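You operate a simulated robot arm through the tools that you are given. There is no shell and no other tool.

You run a simulated robot arm. Do the job below in one go: nothing can be reset, and whatever is moved stays where it is left.

## Task
Lock the blue book in the cash box.
Fine: the lid ends shut and the key turned to locked.

Only the result counts: the job must be done as asked and must still hold three seconds after the hand-in. Knocking over, shifting, dropping, spilling or breaking anything else fails it. A push-on lid holds only when it is set on centred and level and pressed home; a screw cap is set on level and turned clockwise until tight.

## Robot
A 6-joint arm with a two-finger parallel gripper, fixed in place. Base frame: the origin is at the foot of the arm, x ahead of it, y to its left, z up. Units: mm, degrees, N and s.
With the tool pointing down near the work surface it reaches from about 580 to 940 mm from the base axis. Its first joint turns from -149.0 to 149.0 degrees. Payload 3.43 kg.
Tool frame: the origin (TCP) lies between the finger pads and is the grasp point; the fingertips stand 34 mm ahead of it; z points along the fingers, y is the line along which they close. Largest opening 128 mm; finger width 24, thickness 12; the body of the gripper, 48 by 130 mm, starts 96 mm behind the TCP.
Orientation is that of the tool frame in the base frame, as [roll, pitch, yaw] about the fixed x, y, z axes, in that order (R = Rz(yaw) Ry(pitch) Rx(roll)). With the fingers straight down and closing along the base's y, the tool's x points along the base's -x, its y along +y and its z along -z.

## Interface
- The arm moves only by the tool play_rows. Its argument "commands" is a list of rows, each a list of 7 numbers: the shift along the base's x, y, z in mm, then the turn, a rotation vector about the base's x, y, z in degrees, then the opening, from 0 (shut) to 1 (fully open). In form: [[dx, dy, dz, wx, wy, wz, fingers], ...]. A call has 1 to 20 rows; each row is the pose to reach, as a shift and turn from the pose commanded when the call began. A row lasts 0.2 s, in which the tool goes at most 50 mm and 8.6 degrees; a call with a longer step from one row to the next is refused whole, and so is a gripper value outside its range. A pose out of reach is approached as far as the arm can. The call stops where the force on the tool passes 90 N (or 10 N more than at its start, if that is more) or the arm is blocked; 0.2 s more then pass. Each finger travels about 108 mm/s and halts on what it meets, pressing with about 43 N; the grip force reading is that of the motor and also rises with nothing between the fingers. The clock runs only during rows and for 0.2 s after the last one: add rows that repeat a pose to give the fingers time. It gives the time, the measured TCP pose, the force on the tool (base axes), the opening and the grip force at its end, in the units of the frame above (readings bear some noise), with the torque about the TCP (base axes, N m) and any sound that the robot's microphone picked up.
- Cameras (640 x 400 px; columns grow to the right, rows downward): "scene" is fixed at [50.1, 493.2, 1622.6]; the picture's right is [-0.71, -0.70, 0.00], its down [-0.30, 0.30, -0.91] and it looks along [0.64, -0.64, -0.42] (base axes); focal length 342 px, centre (320, 200). "wrist" rides on the gripper at [76, -11, -160] in the tool frame; the picture's right is [0.15, 0.99, 0.00], its down [-0.88, 0.13, -0.46] and it looks along [-0.45, 0.07, 0.89] (tool axes); focal length 234 px, centre (320, 200).
- grab_frame(camera): a new picture of that camera. No time passes.
- move_column(by): slides the trunk up (or, below 0, down) by that many mm; the arm rides with it, the base frame stays. It gives what a move gives, with no picture.
- probe_pixels(camera, pixels): for up to 12 pixels [column, row] of the newest picture of that camera ("zoom" is the newest enlarged one), the place [x, y, z] in the base frame of the surface seen there, good to about 2 mm, but the place of the scene camera against the robot may be out by one fixed shift of up to 12 mm in any direction. No time passes.
- enlarge(camera, box): a new picture of the part [left, top, right, bottom] of that camera's present view, enlarged. No time passes.
- sign_off(): hands the job in; it is judged then, once.

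Open the gripper and draw the arm clear of the work before you hand the job in, unless the task says otherwise.

The tools are called after ">>>" as name(argument=value, ...) on one line, values as JSON. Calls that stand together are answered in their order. play_rows: Moves the arm, as the interface text tells. Its arguments: {"type":"object","properties":{"commands":{"type":"array","items":{"type":"array","items":{"type":"number"}}}},"required":["commands"]} The other tools are called the same way: move_column (by) slides the trunk up or down; grab_frame (camera) takes a picture; probe_pixels (camera, pixels) gives the place of the surface under pixels of a picture; enlarge (camera, box) takes an enlarged picture of a part of a camera's view; sign_off () hands the job in.

At the start:

```text
t: 0.0
tool_pos: [671.4, -472.6, 1279.7]
tool_rot: [-180.0, 0.1, 180.0]
force: [-0.3, 0.0, 0.5]
torque: [-0.05, 0.0, 0.01]
finger_gap: 127.9
finger_force: 0.0
trunk travel left (down, up): [-675.0, 35.0]
```

scene: 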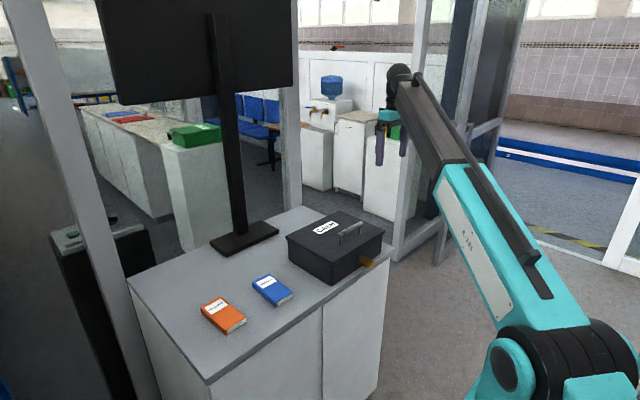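
wrist: 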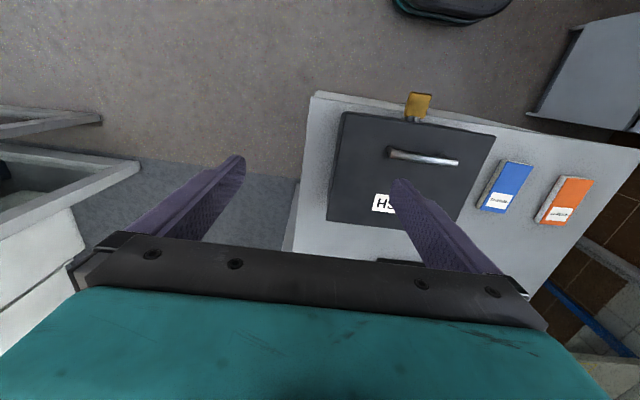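

I start by enlarging the scene view around the cash box (about 335,245) and the books, to see the layout.

>>> enlarge(camera="scene", box=[180, 190, 420, 340])

>>> enlarge(camera="wrist", box=[300, 80, 620, 280])

```text
2.67 times, centred on (300, 265) of scene
```

zoom: 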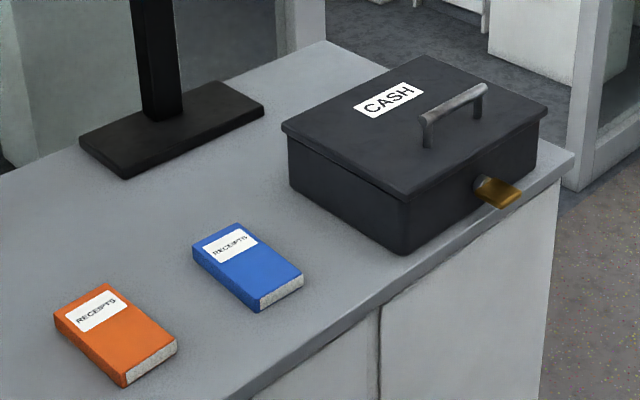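

```text
2.00 times, centred on (460, 180) of wrist
```

zoom: 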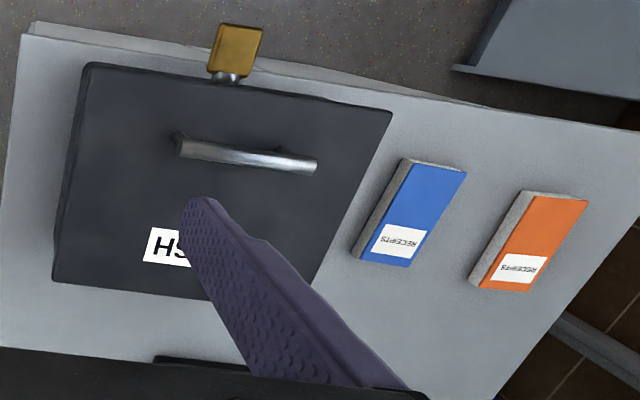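

The box stands with its lid shut, handle near the key side; the key (wrist 418,103) is in the front. I measure points on the box, handle, key, and book in the wrist view.

>>> grab_frame(camera="wrist")

>>> probe_pixels(camera="wrist", pixels=[[345, 115], [492, 137], [330, 218], [453, 222], [392, 154], [455, 162], [418, 100], [414, 117], [510, 170], [497, 200], [563, 190], [400, 230]])

>>> probe_pixels(camera="scene", pixels=[[340, 210], [288, 236], [334, 262], [382, 234], [341, 240], [360, 226], [370, 262], [361, 260], [272, 290], [258, 283], [265, 302], [285, 297]])

```text
taken
```

wrist: 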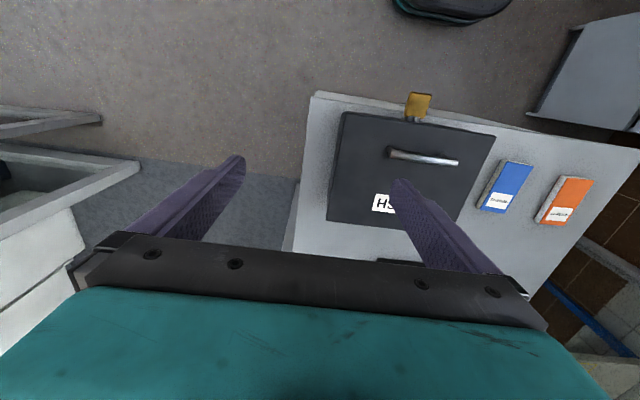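

```text
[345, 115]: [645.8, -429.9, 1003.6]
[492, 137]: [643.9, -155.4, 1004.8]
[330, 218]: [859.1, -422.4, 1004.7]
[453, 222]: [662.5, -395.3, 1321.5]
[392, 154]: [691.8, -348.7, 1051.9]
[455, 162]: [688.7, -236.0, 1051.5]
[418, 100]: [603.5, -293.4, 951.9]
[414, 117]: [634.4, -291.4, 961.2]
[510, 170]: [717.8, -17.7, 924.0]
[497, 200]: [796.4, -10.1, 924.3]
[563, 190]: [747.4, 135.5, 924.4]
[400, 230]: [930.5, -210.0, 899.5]
```

```text
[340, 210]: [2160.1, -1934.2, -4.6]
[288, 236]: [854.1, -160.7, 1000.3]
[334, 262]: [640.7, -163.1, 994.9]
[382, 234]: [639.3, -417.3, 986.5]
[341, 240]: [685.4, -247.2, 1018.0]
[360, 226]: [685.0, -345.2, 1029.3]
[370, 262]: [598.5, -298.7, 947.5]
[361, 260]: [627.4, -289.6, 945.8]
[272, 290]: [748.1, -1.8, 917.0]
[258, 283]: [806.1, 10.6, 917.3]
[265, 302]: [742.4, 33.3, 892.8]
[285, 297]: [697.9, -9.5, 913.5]
```

Box top is at z≈1004, x 643–860, y −430…−155; the handle is at x≈690, key around (600–634, −293, 952). I zoom on the key from both cameras to see its bow's orientation and size.

>>> enlarge(camera="wrist", box=[388, 80, 452, 120])

>>> enlarge(camera="scene", box=[336, 240, 400, 280])

```text
10.00 times, centred on (420, 100) of wrist
```

zoom: 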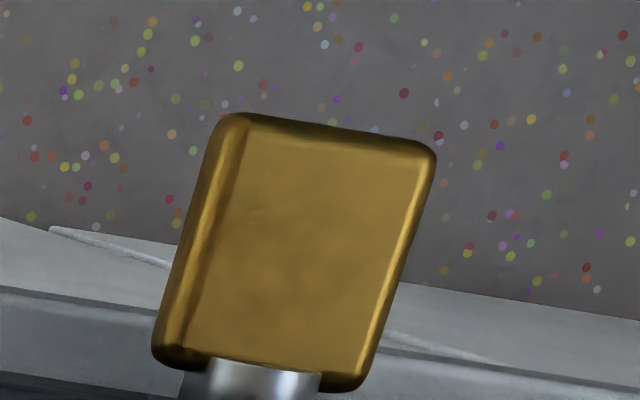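

```text
10.00 times, centred on (368, 260) of scene
```

zoom: 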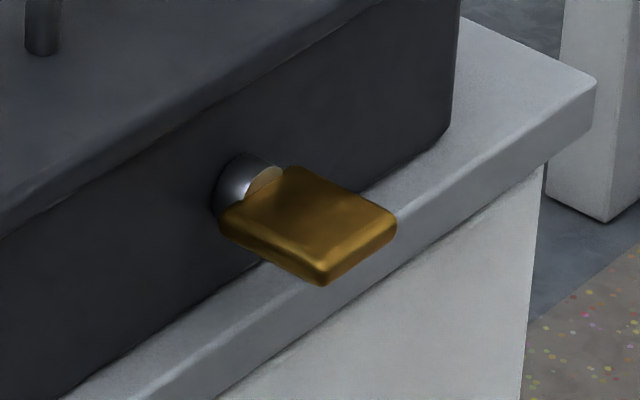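

The bow is a flat plate, lying horizontal, protruding toward the robot. I probe its corners on the zoomed views.

>>> probe_pixels(camera="zoom", pixels=[[235, 220], [295, 175], [380, 218], [320, 270], [320, 225], [360, 255], [270, 250], [240, 175], [150, 240], [200, 190], [330, 140], [300, 215]])

>>> enlarge(camera="wrist", box=[388, 80, 452, 120])

>>> probe_pixels(camera="zoom", pixels=[[240, 130], [420, 155], [175, 345], [350, 375], [270, 375], [320, 140], [210, 200], [230, 200], [390, 260], [300, 250], [560, 395], [60, 395]])

```text
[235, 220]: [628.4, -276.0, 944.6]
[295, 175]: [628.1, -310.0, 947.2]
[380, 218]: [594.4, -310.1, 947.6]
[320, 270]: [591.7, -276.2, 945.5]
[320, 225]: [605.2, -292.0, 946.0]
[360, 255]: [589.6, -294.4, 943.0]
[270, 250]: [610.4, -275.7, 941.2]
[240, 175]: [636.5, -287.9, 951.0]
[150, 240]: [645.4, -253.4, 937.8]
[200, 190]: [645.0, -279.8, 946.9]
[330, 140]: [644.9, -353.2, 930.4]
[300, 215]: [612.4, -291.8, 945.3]
```

```text
10.00 times, centred on (420, 100) of wrist
```

zoom: 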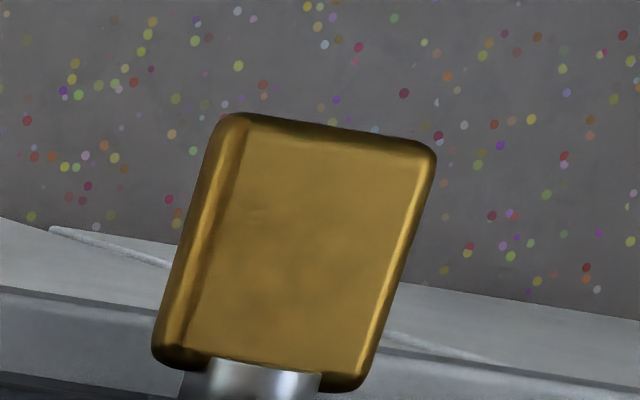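

```text
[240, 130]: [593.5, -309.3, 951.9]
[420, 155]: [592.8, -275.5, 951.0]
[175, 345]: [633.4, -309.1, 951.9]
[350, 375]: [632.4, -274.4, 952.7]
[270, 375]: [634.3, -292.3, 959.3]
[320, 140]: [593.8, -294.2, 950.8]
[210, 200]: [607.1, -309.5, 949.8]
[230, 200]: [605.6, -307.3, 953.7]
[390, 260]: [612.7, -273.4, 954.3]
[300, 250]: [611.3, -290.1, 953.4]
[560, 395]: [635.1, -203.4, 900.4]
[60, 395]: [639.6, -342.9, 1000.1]
```

The bow spans x 592–634, y −311…−273, axis at z≈949, lying flat. Before moving I probe the monitor, its stand (scene 235,150 / 245,238), the book corners and the table edges.

>>> grab_frame(camera="scene")

>>> probe_pixels(camera="scene", pixels=[[105, 60], [120, 100], [290, 80], [200, 90], [232, 150], [238, 215], [215, 248], [275, 232], [245, 222], [232, 254], [305, 208], [208, 378]])

>>> enlarge(camera="wrist", box=[460, 140, 556, 220])

>>> probe_pixels(camera="zoom", pixels=[[310, 145], [475, 170], [160, 415], [330, 450], [290, 140], [125, 420], [220, 270], [330, 300], [60, 300], [250, 280], [560, 300], [400, 310]])

```text
taken
```

scene: 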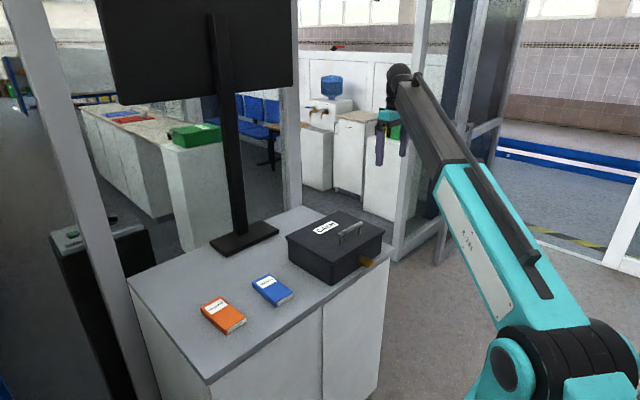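

```text
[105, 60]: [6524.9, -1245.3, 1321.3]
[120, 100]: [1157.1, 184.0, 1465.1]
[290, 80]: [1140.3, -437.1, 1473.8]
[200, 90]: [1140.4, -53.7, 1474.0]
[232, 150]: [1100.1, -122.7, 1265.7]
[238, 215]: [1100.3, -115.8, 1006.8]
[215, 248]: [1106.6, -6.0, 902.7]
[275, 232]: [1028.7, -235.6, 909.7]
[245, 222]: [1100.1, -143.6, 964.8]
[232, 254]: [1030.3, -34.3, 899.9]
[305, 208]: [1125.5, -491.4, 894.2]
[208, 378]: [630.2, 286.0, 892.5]
```

```text
5.00 times, centred on (508, 180) of wrist
```

zoom: 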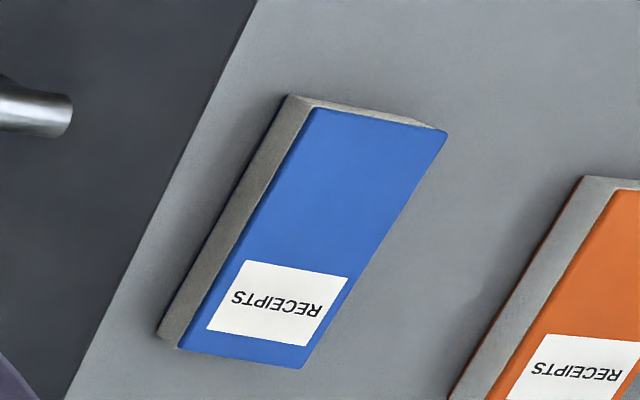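

```text
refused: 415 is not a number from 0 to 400
```

The monitor is at x>1100, well behind the box. I probe the blue book corners in the zoomed image.

>>> probe_pixels(camera="zoom", pixels=[[318, 112], [440, 135], [190, 340], [298, 362], [295, 98], [165, 338], [250, 220], [380, 240], [60, 300], [300, 200], [590, 182], [470, 380]])

```text
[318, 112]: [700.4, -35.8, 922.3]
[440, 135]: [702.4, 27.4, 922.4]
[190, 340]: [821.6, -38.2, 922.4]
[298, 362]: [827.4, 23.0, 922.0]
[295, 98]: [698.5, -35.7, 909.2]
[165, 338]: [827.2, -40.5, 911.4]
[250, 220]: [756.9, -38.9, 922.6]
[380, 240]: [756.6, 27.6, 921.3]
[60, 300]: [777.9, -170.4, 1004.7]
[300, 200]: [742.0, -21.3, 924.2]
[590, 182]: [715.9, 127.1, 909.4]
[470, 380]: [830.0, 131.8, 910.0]
```

Blue book: x 698–828, y −39…27, top z 924. The table front edge is x≈630. I lower the trunk by 200 mm, which keeps the tool beside the box at y −472 and well above the table.

>>> move_column(by=-150)

```text
t: 1.8
tool_pos: [672.7, -473.6, 1129.0]
tool_rot: [180.0, -0.1, 180.0]
force: [-0.3, -0.1, 0.7]
torque: [0.02, 0.01, -0.02]
finger_gap: 127.8
finger_force: 0.1
trunk travel left (down, up): [-525.0, 185.0]
```

Tool is now at z 1129. I move over the handle midpoint (690, −292) while turning the tool 90° about z, so the fingers close along x.

>>> play_rows(commands=[[2, 17, 0, 0, 0, -8.5, 0.7], [4, 34, 0, 0, 0, -17, 0.6], [6, 51, 0, 0, 0, -25.5, 0.5], [8, 68, 0, 0, 0, -34, 0.5], [10, 85, 0, 0, 0, -42.5, 0.5], [11, 102, 0, 0, 0, -51, 0.5], [12, 119, 0, 0, 0, -59.5, 0.5], [14, 136, 0, 0, 0, -68, 0.5], [15, 153, 0, 0, 0, -76.5, 0.5], [16, 170, 0, 0, 0, -85, 0.5], [17, 181, 0, 0, 0, -90, 0.5], [17, 181, 0, 0, 0, -90, 0.5]])

>>> grab_frame(camera="wrist")

>>> grab_frame(camera="scene")

```text
t: 2.3
tool_pos: [675.3, -449.8, 1129.8]
tool_rot: [-179.5, 0.2, 169.4]
force: [-1.7, -27.7, 1.0]
torque: [4.72, -0.04, 2.36]
finger_gap: 76.7
finger_force: 0.1
trunk travel left (down, up): [-525.0, 185.0]
stopped in row 2: the force on the tool passed its limit at 165 N (the readings are from after the stop); the commanded pose is now the measured one
```

```text
taken
```

wrist: 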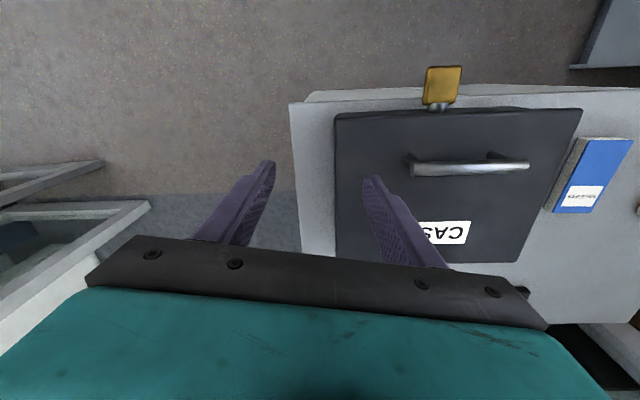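

```text
taken
```

scene: 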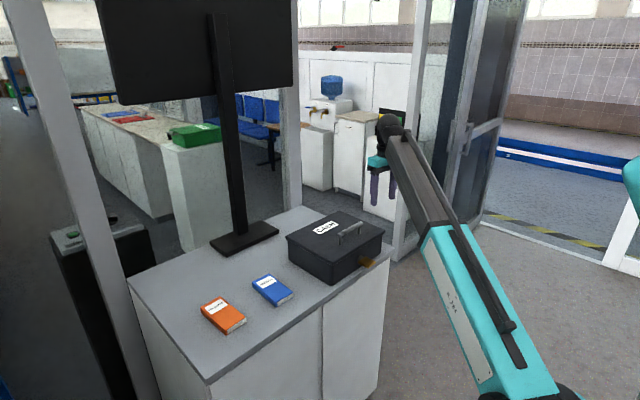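

The move stopped with a sharp force whose torque points to the camera side of the gripper, about 170 mm above the TCP. The camera may have swung into the robot's own forearm, so I probe the arm links in the scene view (390,130 to 540,380).

>>> probe_pixels(camera="scene", pixels=[[388, 124], [400, 150], [420, 180], [440, 220], [470, 280], [510, 350], [540, 385], [375, 160], [374, 185], [408, 135], [440, 240], [425, 215]])

>>> enlarge(camera="scene", box=[340, 90, 500, 190])

```text
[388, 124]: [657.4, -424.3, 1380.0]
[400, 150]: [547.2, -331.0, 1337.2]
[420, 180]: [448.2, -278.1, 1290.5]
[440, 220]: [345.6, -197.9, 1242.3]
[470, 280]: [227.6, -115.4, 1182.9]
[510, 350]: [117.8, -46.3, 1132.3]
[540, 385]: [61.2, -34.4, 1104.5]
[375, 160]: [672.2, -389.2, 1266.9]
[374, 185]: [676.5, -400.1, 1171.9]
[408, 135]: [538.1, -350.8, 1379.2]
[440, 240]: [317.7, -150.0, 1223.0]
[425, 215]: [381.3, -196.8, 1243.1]
```

```text
4.00 times, centred on (420, 140) of scene
```

zoom: 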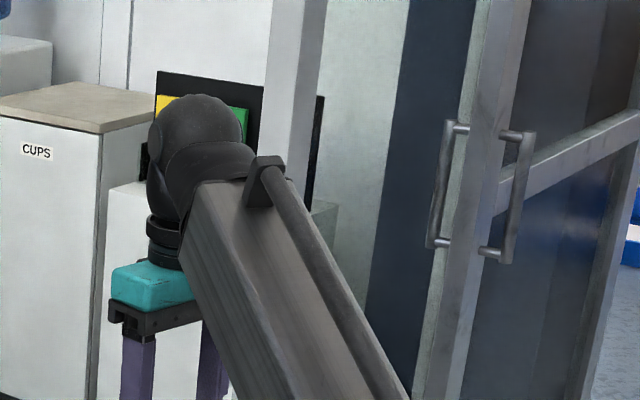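

The forearm rises from (61,−34,1104) to the wrist at (657,−424,1380), so with the trunk low the camera runs into it. I back off to the former pose first, then I'll raise the trunk so that the forearm slopes down.

>>> play_rows(commands=[[-1, -12, 0, 0, 0, 6, 0.6], [-2, -24, 0, 0, 0, 11, 0.6], [-2, -24, 0, 0, 0, 11, 0.6]])

>>> move_column(by=185)

```text
t: 3.1
tool_pos: [673.2, -474.4, 1130.3]
tool_rot: [-179.4, 0.1, -180.0]
force: [-0.9, -1.4, 0.3]
torque: [-0.03, 0.01, 0.02]
finger_gap: 76.8
finger_force: 0.2
trunk travel left (down, up): [-525.0, 185.0]
```

```text
t: 5.2
tool_pos: [673.2, -473.2, 1314.3]
tool_rot: [-179.4, 0.1, -179.9]
force: [0.4, 0.7, 0.3]
torque: [-0.02, 0.01, 0.0]
finger_gap: 76.8
finger_force: 0.1
trunk travel left (down, up): [-710.0, 0.0]
```

Clear of contact now. I lower with the arm itself while turning +90° (camera away from the forearm) and move over the handle at (690, −292, 1130).

>>> play_rows(commands=[[0, 0, -30, 0.6, 0, 0, 0.5], [0, 0, -60, 0.6, 0, 0, 0.5], [0, 0, -90, 0.6, 0, 0, 0.5], [0, 0, -120, 0.6, 0, 0, 0.5], [0, 0, -150, 0.6, 0, 0, 0.5], [0, 0, -150, 0.6, 0, 0, 0.5]])

>>> play_rows(commands=[[2, 15, 0, 0, 0, 7.5, 0.5], [4, 30, 0, 0, 0, 15, 0.5], [6, 45, 0, 0, 0, 22.5, 0.5], [8, 60, 0, 0, 0, 30, 0.5], [10, 75, 0, 0, 0, 37.5, 0.5], [11, 90, 0, 0, 0, 45, 0.5], [12, 105, 0, 0, 0, 52.5, 0.5], [14, 120, 0, 0, 0, 60, 0.5], [15, 135, 0, 0, 0, 67.5, 0.5], [16, 150, 0, 0, 0, 75, 0.5], [17, 165, 0, 0, 0, 82.5, 0.5], [17, 181, 0, 0, 0, 90, 0.5], [17, 181, 0, 0, 0, 90, 0.5]])

>>> grab_frame(camera="wrist")

>>> grab_frame(camera="scene")

```text
t: 6.5
tool_pos: [673.4, -474.5, 1165.3]
tool_rot: [-180.0, 0.1, -179.9]
force: [-0.4, -0.5, -0.5]
torque: [0.01, -0.01, 0.02]
finger_gap: 63.9
finger_force: 0.1
trunk travel left (down, up): [-710.0, 0.0]
```

```text
t: 9.3
tool_pos: [690.3, -292.1, 1163.5]
tool_rot: [180.0, 0.2, -89.8]
force: [-0.4, 0.0, 0.3]
torque: [0.0, -0.02, 0.0]
finger_gap: 64.0
finger_force: 0.0
trunk travel left (down, up): [-710.0, 0.0]
```

```text
taken
```

wrist: 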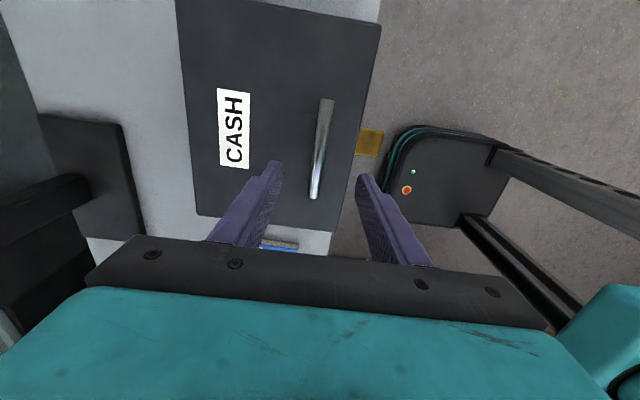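

```text
taken
```

scene: 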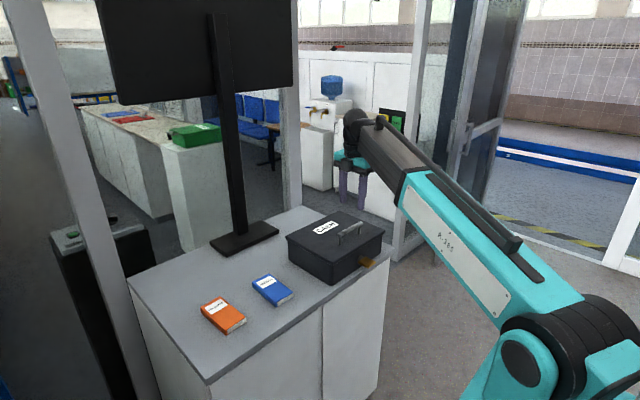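

The turn went freely; wrist view shows the handle between the fingers (325,100–312,195). I probe handle, lid corners and key again.

>>> probe_pixels(camera="wrist", pixels=[[327, 105], [320, 150], [314, 190], [378, 25], [197, 210], [332, 230], [180, 20], [355, 150], [310, 120], [345, 120], [365, 145], [380, 140]])

>>> enlarge(camera="wrist", box=[250, 80, 410, 240])

```text
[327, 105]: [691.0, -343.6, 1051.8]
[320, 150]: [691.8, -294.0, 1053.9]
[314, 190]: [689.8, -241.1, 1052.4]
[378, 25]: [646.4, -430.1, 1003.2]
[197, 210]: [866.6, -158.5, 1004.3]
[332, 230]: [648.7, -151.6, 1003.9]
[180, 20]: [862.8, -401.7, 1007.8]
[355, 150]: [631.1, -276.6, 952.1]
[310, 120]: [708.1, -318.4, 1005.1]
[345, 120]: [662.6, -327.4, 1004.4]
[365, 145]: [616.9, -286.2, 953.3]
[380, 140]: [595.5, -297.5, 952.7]
```

```text
2.50 times, centred on (330, 160) of wrist
```

zoom: 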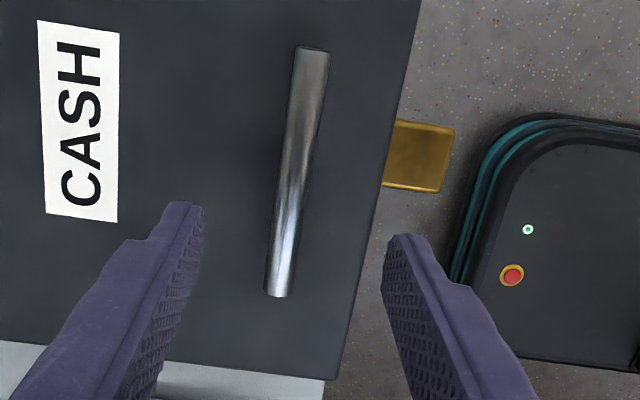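

Handle rod lies at x≈691, top z 1053. I descend to TCP z≈1050 (tips ~1016, above the lid) and close on the rod.

>>> play_rows(commands=[[0.5, 0, -30, 0, 0, 0, 0.5], [0.5, 0, -60, 0, 0, 0, 0.5], [0.5, 0, -90, 0, 0, 0, 0.5], [0.5, 0, -105, 0, 0, 0, 0.5], [0.5, 0, -114, 0, 0, 0, 0.5], [0.5, 0, -114, 0, 0, 0, 0.3], [0.5, 0, -114, 0, 0, 0, 0.15], [0.5, 0, -114, 0, 0, 0, 0], [0.5, 0, -114, 0, 0, 0, 0], [0.5, 0, -114, 0, 0, 0, 0]])

>>> grab_frame(camera="wrist")

```text
t: 11.6
tool_pos: [689.7, -292.1, 1050.9]
tool_rot: [179.9, 0.1, -90.0]
force: [-4.3, 1.0, -1.7]
torque: [-0.04, 0.12, -0.83]
finger_gap: 15.2
finger_force: 45.1
trunk travel left (down, up): [-710.0, 0.0]
```

```text
taken
```

wrist: 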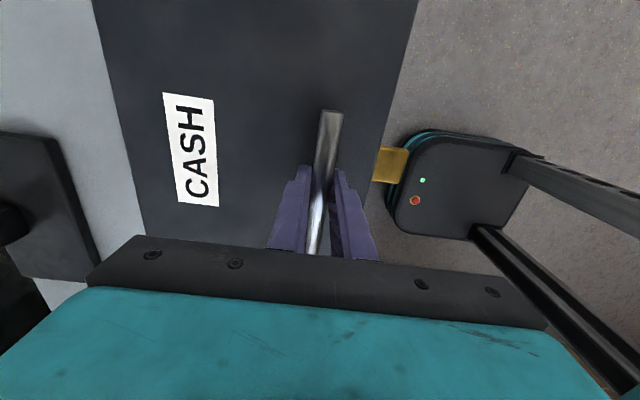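

The fingers hold the rod (gap 15). I lift a few millimetres slowly to learn whether the lid is free or locked.

>>> play_rows(commands=[[0, 0, 2, 0, 0, 0, 0], [0.2, 0, 4, 0, 0, 0, 0], [0.5, 0, 6, 0, 0, 0, 0], [0.5, 0, 6, 0, 0, 0, 0]])

>>> enlarge(camera="scene", box=[270, 190, 420, 290])

```text
t: 12.6
tool_pos: [690.0, -291.0, 1055.5]
tool_rot: [179.7, 0.2, -90.0]
force: [-17.2, 7.0, -41.4]
torque: [0.17, 0.12, -1.09]
finger_gap: 15.8
finger_force: 44.8
trunk travel left (down, up): [-710.0, 0.0]
```

```text
4.00 times, centred on (345, 240) of scene
```

zoom: 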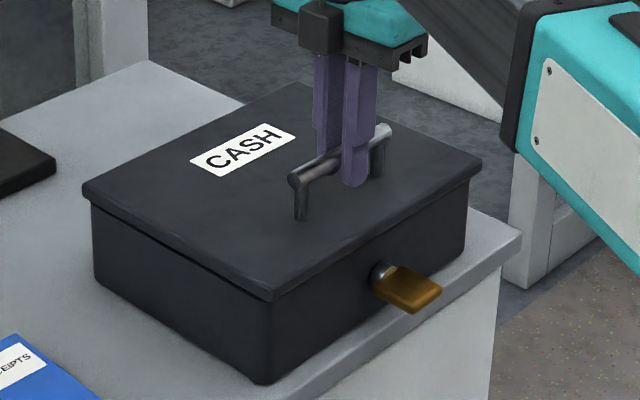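

At 41 N the lid hardly moved: it is locked, with the key's bow horizontal. I let the handle back down and release it, then rise clear.

>>> play_rows(commands=[[0, 0, -2, 0, 0, 0, 0], [0, 0, -4.5, 0, 0, 0, 0], [0, 0, -4.5, 0, 0, 0, 0.2], [0, 0, -4.5, 0, 0, 0, 0.35], [0, 0, -4.5, 0, 0, 0, 0.4], [0, 0, 20, 0, 0, 0, 0.4], [0, 0, 60, 0, 0, 0, 0.4], [0, 0, 105, 0, 0, 0, 0.4], [0, 0, 105, 0, 0, 0, 0.4]])

>>> grab_frame(camera="wrist")

>>> probe_pixels(camera="wrist", pixels=[[327, 105], [320, 150], [314, 190], [378, 25], [197, 210], [332, 230]])

```text
t: 14.6
tool_pos: [688.4, -294.6, 1165.4]
tool_rot: [-179.9, 0.0, -90.0]
force: [-0.1, 0.5, 0.0]
torque: [0.02, -0.04, -0.02]
finger_gap: 51.1
finger_force: 0.0
trunk travel left (down, up): [-710.0, 0.0]
```

```text
taken
```

wrist: 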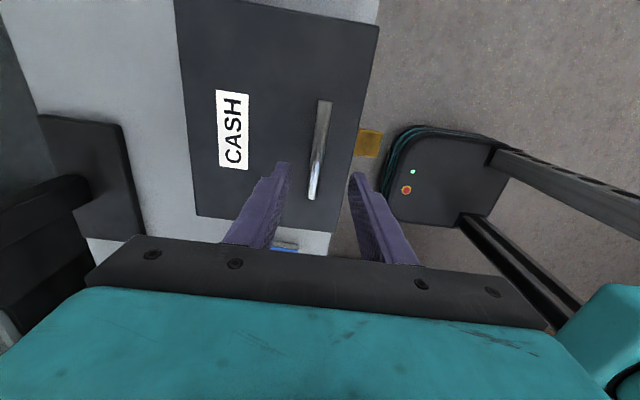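

```text
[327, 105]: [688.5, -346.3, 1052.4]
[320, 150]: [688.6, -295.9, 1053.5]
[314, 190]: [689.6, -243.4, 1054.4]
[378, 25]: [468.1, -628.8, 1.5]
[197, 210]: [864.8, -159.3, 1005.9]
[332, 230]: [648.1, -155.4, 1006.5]
```

The box stayed put. Now I move in front of the box to (550, −349, 1165) while turning the tool 45° about z, preparing to lay the tool horizontal for gripping the key.

>>> play_rows(commands=[[-23, -9, 0, 0, 0, 7.5, 0.4], [-46, -18, 0, 0, 0, 15, 0.4], [-69, -27, 0, 0, 0, 22.5, 0.4], [-92, -36, 0, 0, 0, 30, 0.4], [-115, -45, 0, 0, 0, 37.5, 0.4], [-138, -54, 0, 0, 0, 45, 0.4], [-138, -54, 0, 0, 0, 45, 0.4]])

>>> play_rows(commands=[[0, 0, 0, 5.3, -5.3, 0, 0.4], [0, 0, 0, 10.6, -10.6, 0, 0.4], [0, 0, 0, 15.9, -15.9, 0, 0.4], [0, 0, 0, 21.2, -21.2, 0, 0.4], [0, 0, 0, 26.5, -26.5, 0, 0.4], [0, 0, 0, 31.8, -31.8, 0, 0.4], [0, 0, 0, 31.8, -31.8, 0, 0.4]])

>>> grab_frame(camera="scene")

```text
t: 16.1
tool_pos: [553.5, -344.4, 1162.6]
tool_rot: [179.9, 0.1, -44.8]
force: [-0.9, 0.0, 0.4]
torque: [0.01, 0.0, -0.01]
finger_gap: 51.0
finger_force: 0.1
trunk travel left (down, up): [-710.0, 0.0]
```

```text
t: 17.8
tool_pos: [569.0, -325.9, 1187.3]
tool_rot: [-135.3, 1.1, -46.1]
force: [-0.2, 0.0, -0.2]
torque: [0.0, -0.01, 0.0]
finger_gap: 51.3
finger_force: 0.0
out of reach, approached as far as the arm can: row 4, 5, 6, 7
trunk travel left (down, up): [-710.0, 0.0]
```

```text
taken
```

scene: 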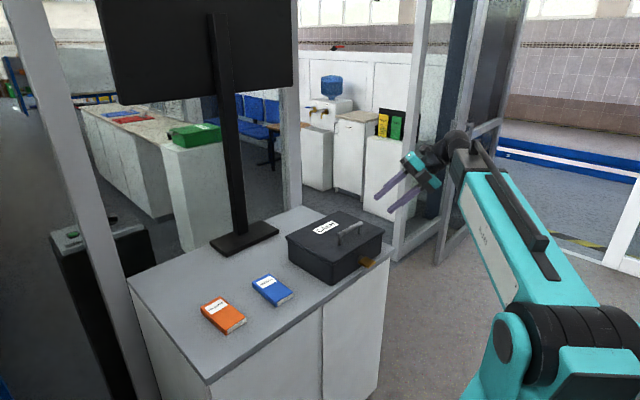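

Partway it ran out of reach with the tool at 45°. I probe the arm's shape to understand which limit it meets.

>>> probe_pixels(camera="scene", pixels=[[455, 140], [440, 155], [425, 165], [410, 165], [480, 170], [500, 220], [530, 290], [505, 350], [560, 320], [600, 330], [600, 380], [480, 390]])

>>> enlarge(camera="scene", box=[380, 100, 640, 400])

```text
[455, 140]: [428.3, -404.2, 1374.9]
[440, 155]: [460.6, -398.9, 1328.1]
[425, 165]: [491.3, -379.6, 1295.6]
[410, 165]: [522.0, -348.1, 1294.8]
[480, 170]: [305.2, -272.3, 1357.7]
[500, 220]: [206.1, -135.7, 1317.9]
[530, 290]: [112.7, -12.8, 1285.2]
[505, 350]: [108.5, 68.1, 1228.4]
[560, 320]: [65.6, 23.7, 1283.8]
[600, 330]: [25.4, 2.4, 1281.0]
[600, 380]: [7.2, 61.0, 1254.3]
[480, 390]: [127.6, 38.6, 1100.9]
```

```text
1.33 times, centred on (510, 250) of scene
```

zoom: 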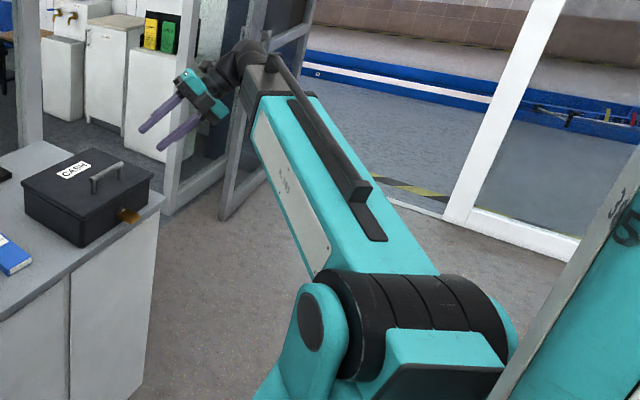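

The arm is a telescoping one, and the wrist roll hit its limit in that direction. I undo the tilt, lower to z≈1030 in front of the box, then turn the tool back by 120° while moving to (589, −205) so I can come at the key from its +y side.

>>> play_rows(commands=[[-4, -5, 0, -5.3, 5.3, 0, 0.4], [-8, -10, -5, -10.6, 10.6, 0, 0.4], [-12, -15, -10, -15.9, 15.9, 0, 0.4], [-16, -19, -15, -21.2, 21.2, 0, 0.4], [-16, -19, -20, -26.5, 26.5, 0, 0.4], [-16, -19, -24, -31.8, 31.8, 0, 0.4], [-16, -19, -60, -31.8, 31.8, 0, 0.4], [-16, -19, -100, -31.8, 31.8, 0, 0.4], [-16, -19, -140, -31.8, 31.8, 0, 0.4], [-16, -19, -157, -31.8, 31.8, 0, 0.4], [-16, -19, -157, -31.8, 31.8, 0, 0.4]])

```text
t: 20.1
tool_pos: [554.9, -346.4, 1029.9]
tool_rot: [-180.0, 0.1, -45.0]
force: [0.3, -0.1, 0.3]
torque: [0.01, -0.03, 0.0]
finger_gap: 51.6
finger_force: 0.0
trunk travel left (down, up): [-710.0, 0.0]
```

Back to tool-down at (555, −346, 1030). Now I turn −120° about z in 7.5° steps while sliding to (589, −205, 1030), tips at z≈996 above the key.

>>> play_rows(commands=[[2, 8, 0, 0, 0, -7.5, 0.4], [4, 16, 0, 0, 0, -15, 0.4], [6, 24, 0, 0, 0, -22.5, 0.4], [8, 32, 0, 0, 0, -30, 0.4], [10, 40, 0, 0, 0, -37.5, 0.4], [12, 50, 0, 0, 0, -45, 0.4], [14, 60, 0, 0, 0, -52.5, 0.4], [16, 70, 0, 0, 0, -60, 0.4], [18, 80, 0, 0, 0, -67.5, 0.4], [20, 90, 0, 0, 0, -75, 0.4], [22, 100, 0, 0, 0, -82.5, 0.4], [24, 110, 0, 0, 0, -90, 0.4], [26, 118, 0, 0, 0, -97.5, 0.4], [28, 126, 0, 0, 0, -105, 0.4], [31, 134, 0, 0, 0, -112.5, 0.4], [34, 141, 0, 0, 0, -120, 0.4], [34, 141, 0, 0, 0, -120, 0.4]])

>>> grab_frame(camera="wrist")

>>> grab_frame(camera="scene")

```text
t: 23.8
tool_pos: [588.8, -204.2, 1028.0]
tool_rot: [-179.9, 0.1, -165.0]
force: [-0.1, 1.0, 0.2]
torque: [0.01, 0.0, 0.03]
finger_gap: 51.2
finger_force: 0.2
trunk travel left (down, up): [-710.0, 0.0]
```

```text
taken
```

wrist: 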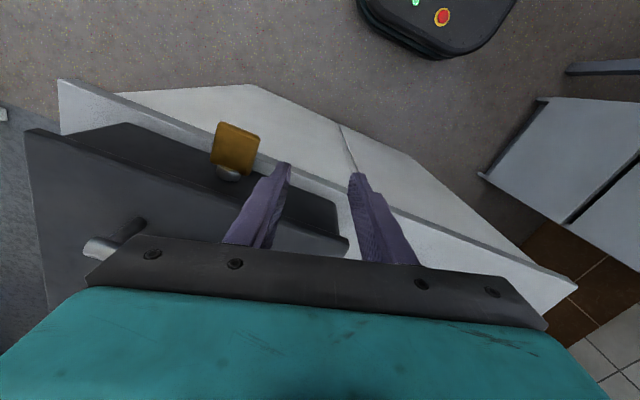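

```text
taken
```

scene: 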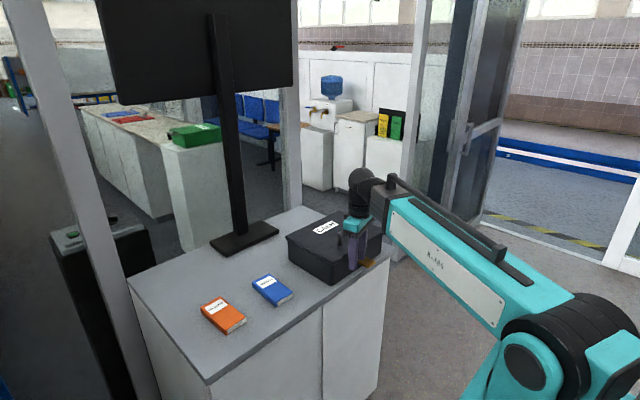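

The turn is done. From here (wrist view) I check the table's front edge, the box front face and key bow corners (235,150).

>>> enlarge(camera="wrist", box=[180, 100, 340, 200])

>>> probe_pixels(camera="wrist", pixels=[[220, 128], [257, 140], [215, 160], [250, 172], [235, 150], [229, 175], [320, 190], [350, 245], [300, 172], [430, 220], [150, 125], [200, 165]])

```text
4.00 times, centred on (260, 150) of wrist
```

zoom: 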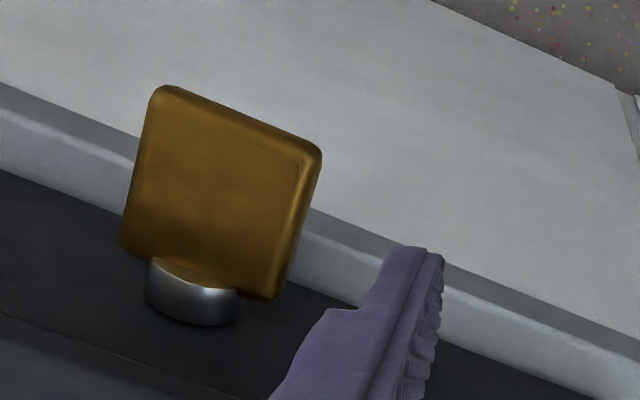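

```text
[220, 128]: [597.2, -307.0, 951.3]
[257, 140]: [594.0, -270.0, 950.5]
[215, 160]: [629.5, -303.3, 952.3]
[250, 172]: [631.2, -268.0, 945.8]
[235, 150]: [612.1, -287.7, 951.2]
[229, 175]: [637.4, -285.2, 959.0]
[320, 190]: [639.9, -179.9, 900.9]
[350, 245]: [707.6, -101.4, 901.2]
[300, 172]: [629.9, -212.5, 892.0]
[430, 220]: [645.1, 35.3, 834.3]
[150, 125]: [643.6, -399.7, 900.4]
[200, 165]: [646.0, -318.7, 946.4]
```

Bow confirmed at x 592–633, y −309…−270, top z≈952; table edge x≈629. I descend in front of the table to z 880, then lay the tool horizontal (pointing mostly toward −y) in 7.5° steps.

>>> play_rows(commands=[[-2, 0, -40, 0, 0, 0, 0.4], [-2, 0, -80, 0, 0, 0, 0.4], [-2, 0, -120, 0, 0, 0, 0.4], [-2, 0, -148, 0, 0, 0, 0.4], [-2, 0, -148, 0, 0, 0, 0.4]])

>>> play_rows(commands=[[0, 0, 0, -7.245, -1.94, 0, 0.4], [0, 0, 0, -14.49, -3.88, 0, 0.4], [0, 0, 0, -21.73, -5.82, 0, 0.4], [0, 0, 0, -28.98, -7.76, 0, 0.4], [0, 0, 0, -36.22, -9.7, 0, 0.4], [0, 0, 0, -43.47, -11.64, 0, 0.4], [0, 0, 0, -50.71, -13.58, 0, 0.4], [0, 0, 0, -57.96, -15.52, 0, 0.4], [0, 0, 0, -65.2, -17.46, 0, 0.4], [0, 0, 0, -72.45, -19.4, 0, 0.4], [0, 0, 0, -79.7, -21.34, 0, 0.4], [0, 0, 0, -86.94, -23.3, 0, 0.4], [0, 0, 0, -86.94, -23.3, 0, 0.4]])

>>> grab_frame(camera="scene")

>>> grab_frame(camera="wrist")

```text
t: 24.9
tool_pos: [586.3, -204.0, 878.9]
tool_rot: [180.0, 0.2, -164.9]
force: [0.7, -0.6, 0.5]
torque: [-0.01, -0.04, -0.02]
finger_gap: 51.4
finger_force: 0.1
trunk travel left (down, up): [-710.0, 0.0]
```

```text
t: 27.8
tool_pos: [585.2, -204.3, 882.5]
tool_rot: [-89.9, 0.0, -164.8]
force: [0.4, -0.7, 0.6]
torque: [0.03, 0.02, 0.0]
finger_gap: 51.2
finger_force: 0.1
trunk travel left (down, up): [-710.0, 0.0]
```

```text
taken
```

scene: 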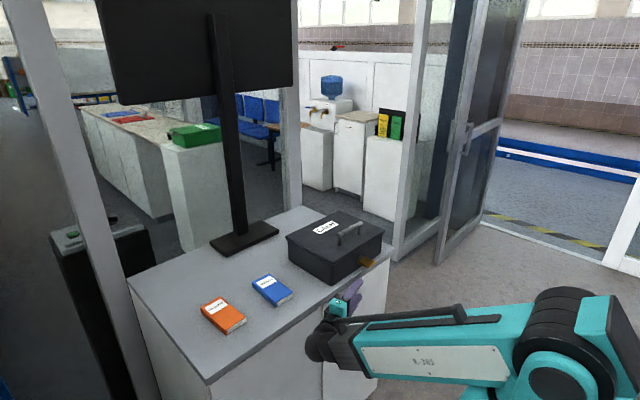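

```text
taken
```

wrist: 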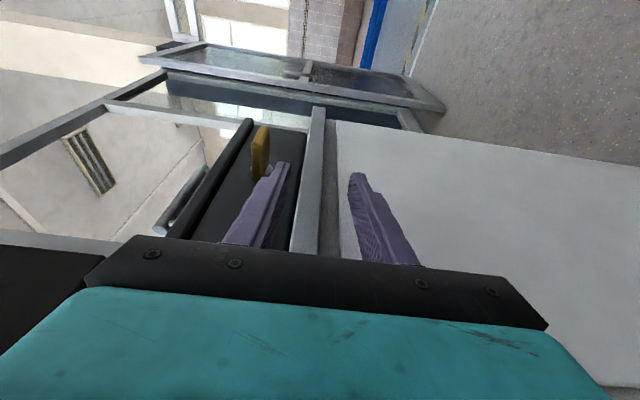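

Tool is horizontal now and the key is seen edge-on at (260,150). I raise to z≈948 and look at the key relative to the fingers.

>>> play_rows(commands=[[0, 0, 20, 0, 0, 0, 0.4], [0, 0, 40, 0, 0, 0, 0.4], [0, 0, 58, 0, 0, 0, 0.4], [0, 0, 66, 0, 0, 0, 0.4], [0, 0, 66, 0, 0, 0, 0.4]])

>>> grab_frame(camera="wrist")

>>> enlarge(camera="wrist", box=[240, 100, 400, 200])

```text
t: 28.9
tool_pos: [585.3, -204.0, 946.3]
tool_rot: [-90.0, -0.1, -164.9]
force: [-0.2, 0.2, 0.1]
torque: [0.03, 0.0, -0.01]
finger_gap: 51.1
finger_force: 0.1
trunk travel left (down, up): [-710.0, 0.0]
```

```text
taken
```

wrist: 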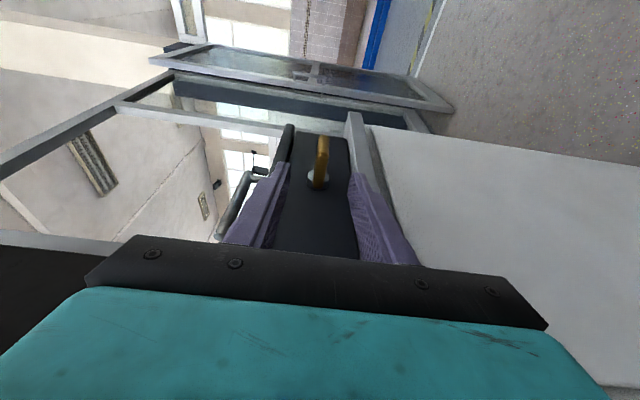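

```text
4.00 times, centred on (320, 150) of wrist
```

zoom: 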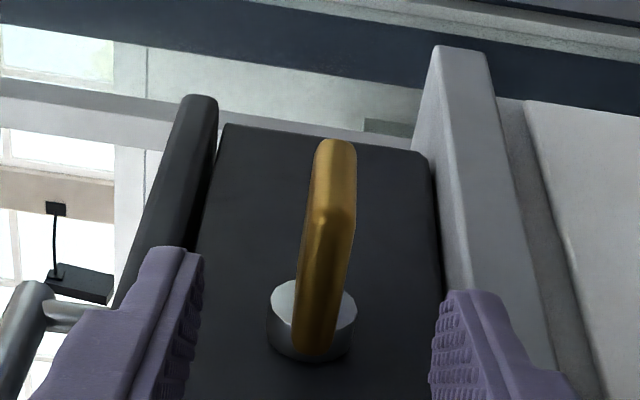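

The bow sits centred between the fingers. I probe its edges and the collar for the exact axis height.

>>> probe_pixels(camera="zoom", pixels=[[335, 160], [325, 215], [318, 260], [312, 330], [320, 240], [275, 330], [345, 340], [300, 340], [210, 200], [330, 245], [305, 250], [345, 250]])

```text
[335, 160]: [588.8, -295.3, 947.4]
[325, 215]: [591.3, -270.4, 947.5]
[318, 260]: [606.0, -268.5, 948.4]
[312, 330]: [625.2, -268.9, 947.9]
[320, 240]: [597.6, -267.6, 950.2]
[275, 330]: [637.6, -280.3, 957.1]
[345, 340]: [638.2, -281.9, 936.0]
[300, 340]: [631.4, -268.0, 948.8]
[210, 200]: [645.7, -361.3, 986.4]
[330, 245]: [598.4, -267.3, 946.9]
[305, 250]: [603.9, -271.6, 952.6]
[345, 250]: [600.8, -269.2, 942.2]
```

Key axis is about y −289.5, z 947.5. I slide in along the finger direction to TCP (608, −289.5, 947.5) and close on the bow.

>>> play_rows(commands=[[6, -22, 0.6, 0, 0, 0, 0.4], [12, -44, 1.2, 0, 0, 0, 0.4], [18, -66, 1.2, 0, 0, 0, 0.4], [22.7, -85.5, 1.2, 0, 0, 0, 0.4], [22.7, -85.5, 1.2, 0, 0, 0, 0.4]])

>>> enlarge(camera="wrist", box=[240, 100, 400, 200])

```text
t: 30.1
tool_pos: [606.4, -288.2, 949.5]
tool_rot: [-89.9, -0.2, -164.9]
force: [0.5, 0.9, -0.1]
torque: [0.01, 0.02, -0.01]
finger_gap: 51.4
finger_force: 0.0
trunk travel left (down, up): [-710.0, 0.0]
```

```text
4.00 times, centred on (320, 150) of wrist
```

zoom: 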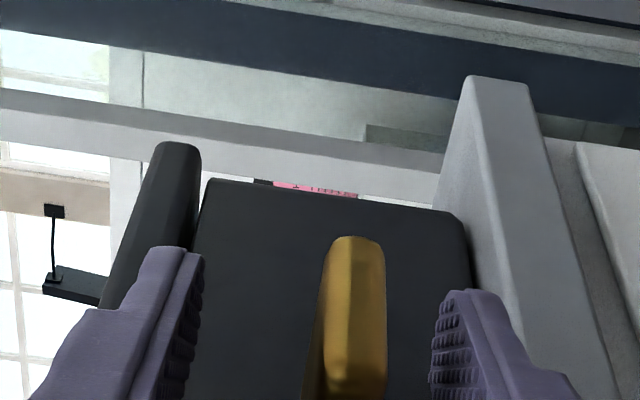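

The bow is slightly low of centre in the fingers (tool at z 949.5), so I drop 1.5 mm and close.

>>> play_rows(commands=[[0.5, -1, -1.5, 0, 0, 0, 0.3], [0.5, -1, -1.5, 0, 0, 0, 0.2], [0.5, -1, -1.5, 0, 0, 0, 0.12], [0.5, -1, -1.5, 0, 0, 0, 0.0], [0.5, -1, -1.5, 0, 0, 0, 0.0], [0.5, -1, -1.5, 0, 0, 0, 0.0]])

>>> enlarge(camera="wrist", box=[240, 100, 400, 200])

```text
t: 31.6
tool_pos: [609.0, -289.0, 944.9]
tool_rot: [-90.2, -0.1, -164.9]
force: [-8.4, 5.8, -22.4]
torque: [0.01, -0.83, 1.19]
finger_gap: 12.0
finger_force: 45.2
trunk travel left (down, up): [-710.0, 0.0]
```

```text
4.00 times, centred on (320, 150) of wrist
```

zoom: 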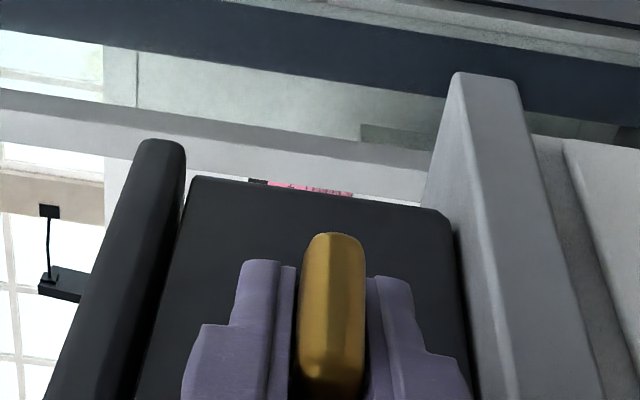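

The key is gripped (gap 12), with a −22 N vertical preload because the key sits a bit lower. I relax by lowering the command ~3 mm and small corrections.

>>> play_rows(commands=[[0, 0, 0, 0, 0, 0, 0], [0, 0, 0, 0, 0, 0, 0]])

>>> play_rows(commands=[[0, 0, -1.5, 0, 0, 0, 0], [0, 0, -2.5, 0, 0, 0, 0], [0, 0, -2.5, 0, 0, 0, 0]])

```text
t: 32.1
tool_pos: [608.4, -288.7, 946.3]
tool_rot: [-90.4, 0.1, -164.9]
force: [-9.9, 8.0, -27.9]
torque: [-0.02, -0.74, 1.42]
finger_gap: 12.1
finger_force: 44.6
trunk travel left (down, up): [-710.0, 0.0]
```

```text
t: 33.0
tool_pos: [609.2, -290.1, 945.8]
tool_rot: [-90.1, 0.0, -165.1]
force: [-1.1, 5.6, -11.7]
torque: [0.06, -0.39, -1.48]
finger_gap: 11.9
finger_force: 44.9
trunk travel left (down, up): [-710.0, 0.0]
```

Preload dropping. I lower another 1.8 mm, then try a small clockwise turn (+x rotation, 15°) about the key axis, reading the torque.

>>> play_rows(commands=[[0, 0, -1.8, 0, 0, 0, 0], [0, 0, -1.8, 5, 0, 0, 0], [0, 0, -1.8, 10, 0, 0, 0], [0, 0, -1.8, 15, 0, 0, 0], [0, 0, -1.8, 15, 0, 0, 0]])

>>> enlarge(camera="wrist", box=[240, 100, 400, 200])

```text
t: 34.1
tool_pos: [609.5, -288.6, 945.1]
tool_rot: [-104.3, 3.8, -165.3]
force: [9.1, -1.1, 25.0]
torque: [0.07, 0.25, -1.4]
finger_gap: 11.8
finger_force: 44.4
trunk travel left (down, up): [-710.0, 0.0]
```

```text
4.00 times, centred on (320, 150) of wrist
```

zoom: 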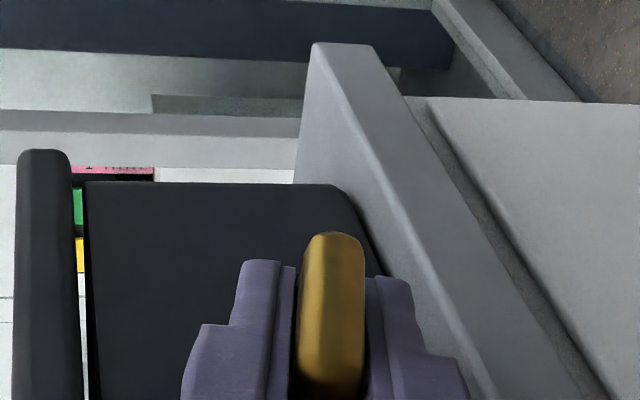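

The key turned freely with the fingers (torque only 0.07), so this is a working direction. I continue clockwise in steps, adding 3 mm of z to cut the +25 N side load.

>>> play_rows(commands=[[0, 0, 2, 0, 0, 0, 0], [0, 0, 3, 5, 0, 0, 0], [0, 0, 3, 10, 0, 0, 0], [0, 0, 3, 15, 0, 0, 0], [0, 0, 3, 15, 0, 0, 0]])

```text
t: 35.4
tool_pos: [609.0, -288.0, 946.4]
tool_rot: [-119.3, 7.5, -166.7]
force: [13.7, -3.6, 11.0]
torque: [-0.01, -0.48, -0.6]
finger_gap: 11.7
finger_force: 44.8
trunk travel left (down, up): [-710.0, 0.0]
```

Still free at 30°. I continue to 60° with small relief shifts (+2 x, +1 z).

>>> play_rows(commands=[[1, 0, 1, 5, 0, 0, 0], [2, 0, 1, 10, 0, 0, 0], [2, 0, 1, 15, 0, 0, 0], [2, 0, 1, 20, 0, 0, 0], [2, 0, 1, 25, 0, 0, 0], [2, 0, 1, 30, 0, 0, 0], [2, 0, 1, 30, 0, 0, 0]])

>>> enlarge(camera="wrist", box=[240, 100, 400, 200])

```text
t: 37.0
tool_pos: [608.8, -289.3, 946.4]
tool_rot: [-149.4, 12.8, -172.4]
force: [-10.6, 12.5, -14.6]
torque: [0.07, -0.79, -0.11]
finger_gap: 11.7
finger_force: 44.7
trunk travel left (down, up): [-710.0, 0.0]
```

```text
4.00 times, centred on (320, 150) of wrist
```

zoom: 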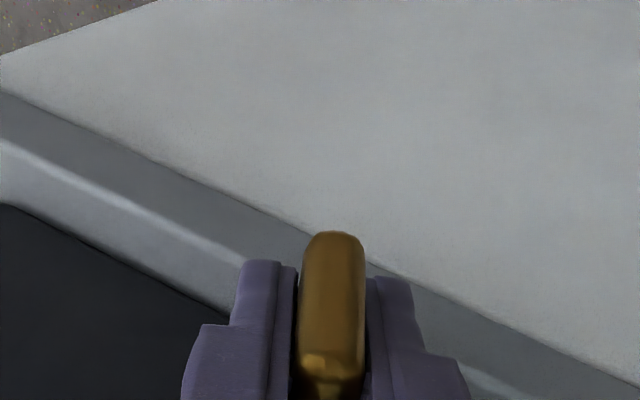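

At 60° with low torque. I go on to about 92° in 5° steps, watching for a stop or a click.

>>> play_rows(commands=[[-1, 0, -1, 5, 0, 0, 0], [-1, 0, -1, 10, 0, 0, 0], [-1, 0, -1, 15, 0, 0, 0], [-1, 0, -1, 20, 0, 0, 0], [-1, 0, -1, 25, 0, 0, 0], [-1, 0, -1, 29, 0, 0, 0], [-1, 0, -1, 29, 0, 0, 0]])

>>> grab_frame(camera="scene")

>>> grab_frame(camera="wrist")

```text
t: 38.5
tool_pos: [609.3, -289.7, 947.0]
tool_rot: [-178.9, 15.2, -179.6]
force: [-1.1, 13.1, -5.0]
torque: [-2.02, -0.77, -0.98]
finger_gap: 14.5
finger_force: 45.1
trunk travel left (down, up): [-710.0, 0.0]
```

```text
taken
```

scene: 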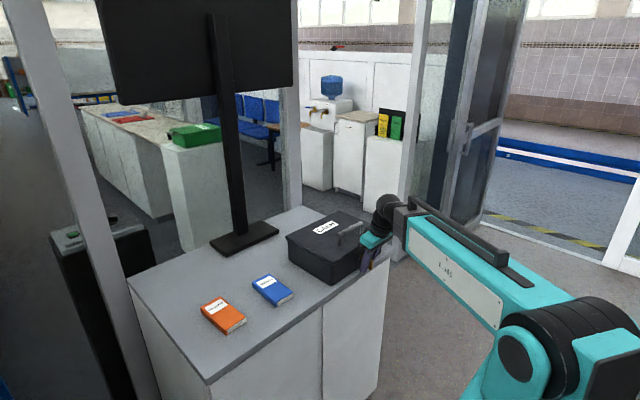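

```text
taken
```

wrist: 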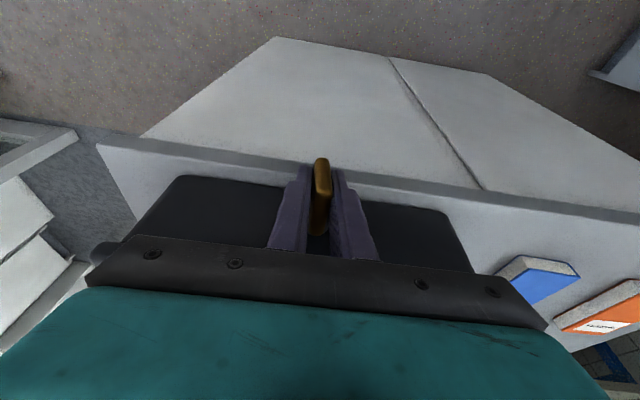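

Torque −2.0 Nm and gap 14.5: the key met its end stop near vertical (bow seen edge-on at (322,190)). I back off a few degrees to relax, open, and withdraw upward along the fingers.

>>> play_rows(commands=[[0, 0, 0, -3, 0, 0, 0], [0, 0, 0, -5, 0, 0, 0], [0, 0, 0, -5, 0, 0, 0.15], [0, 0, 0, -5, 0, 0, 0.35], [0, 0, 0, -5, 0, 0, 0.4], [0, 0, 0, -5, 0, 0, 0.4]])

>>> enlarge(camera="wrist", box=[240, 120, 400, 240])

```text
t: 40.0
tool_pos: [609.9, -290.8, 946.9]
tool_rot: [-173.8, 15.1, -178.4]
force: [-0.2, -0.4, 0.5]
torque: [0.02, -0.03, 0.02]
finger_gap: 51.3
finger_force: 0.1
trunk travel left (down, up): [-710.0, 0.0]
```

```text
3.33 times, centred on (320, 180) of wrist
```

zoom: 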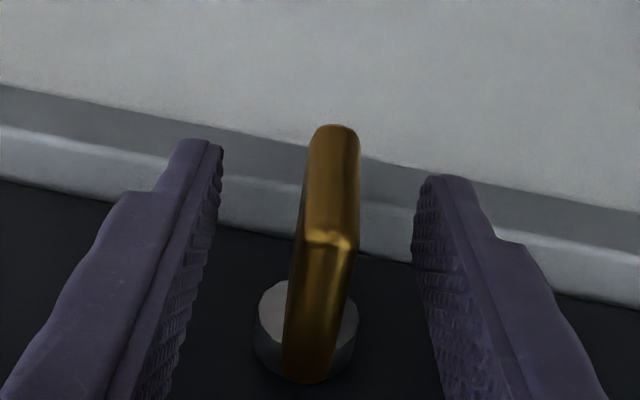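

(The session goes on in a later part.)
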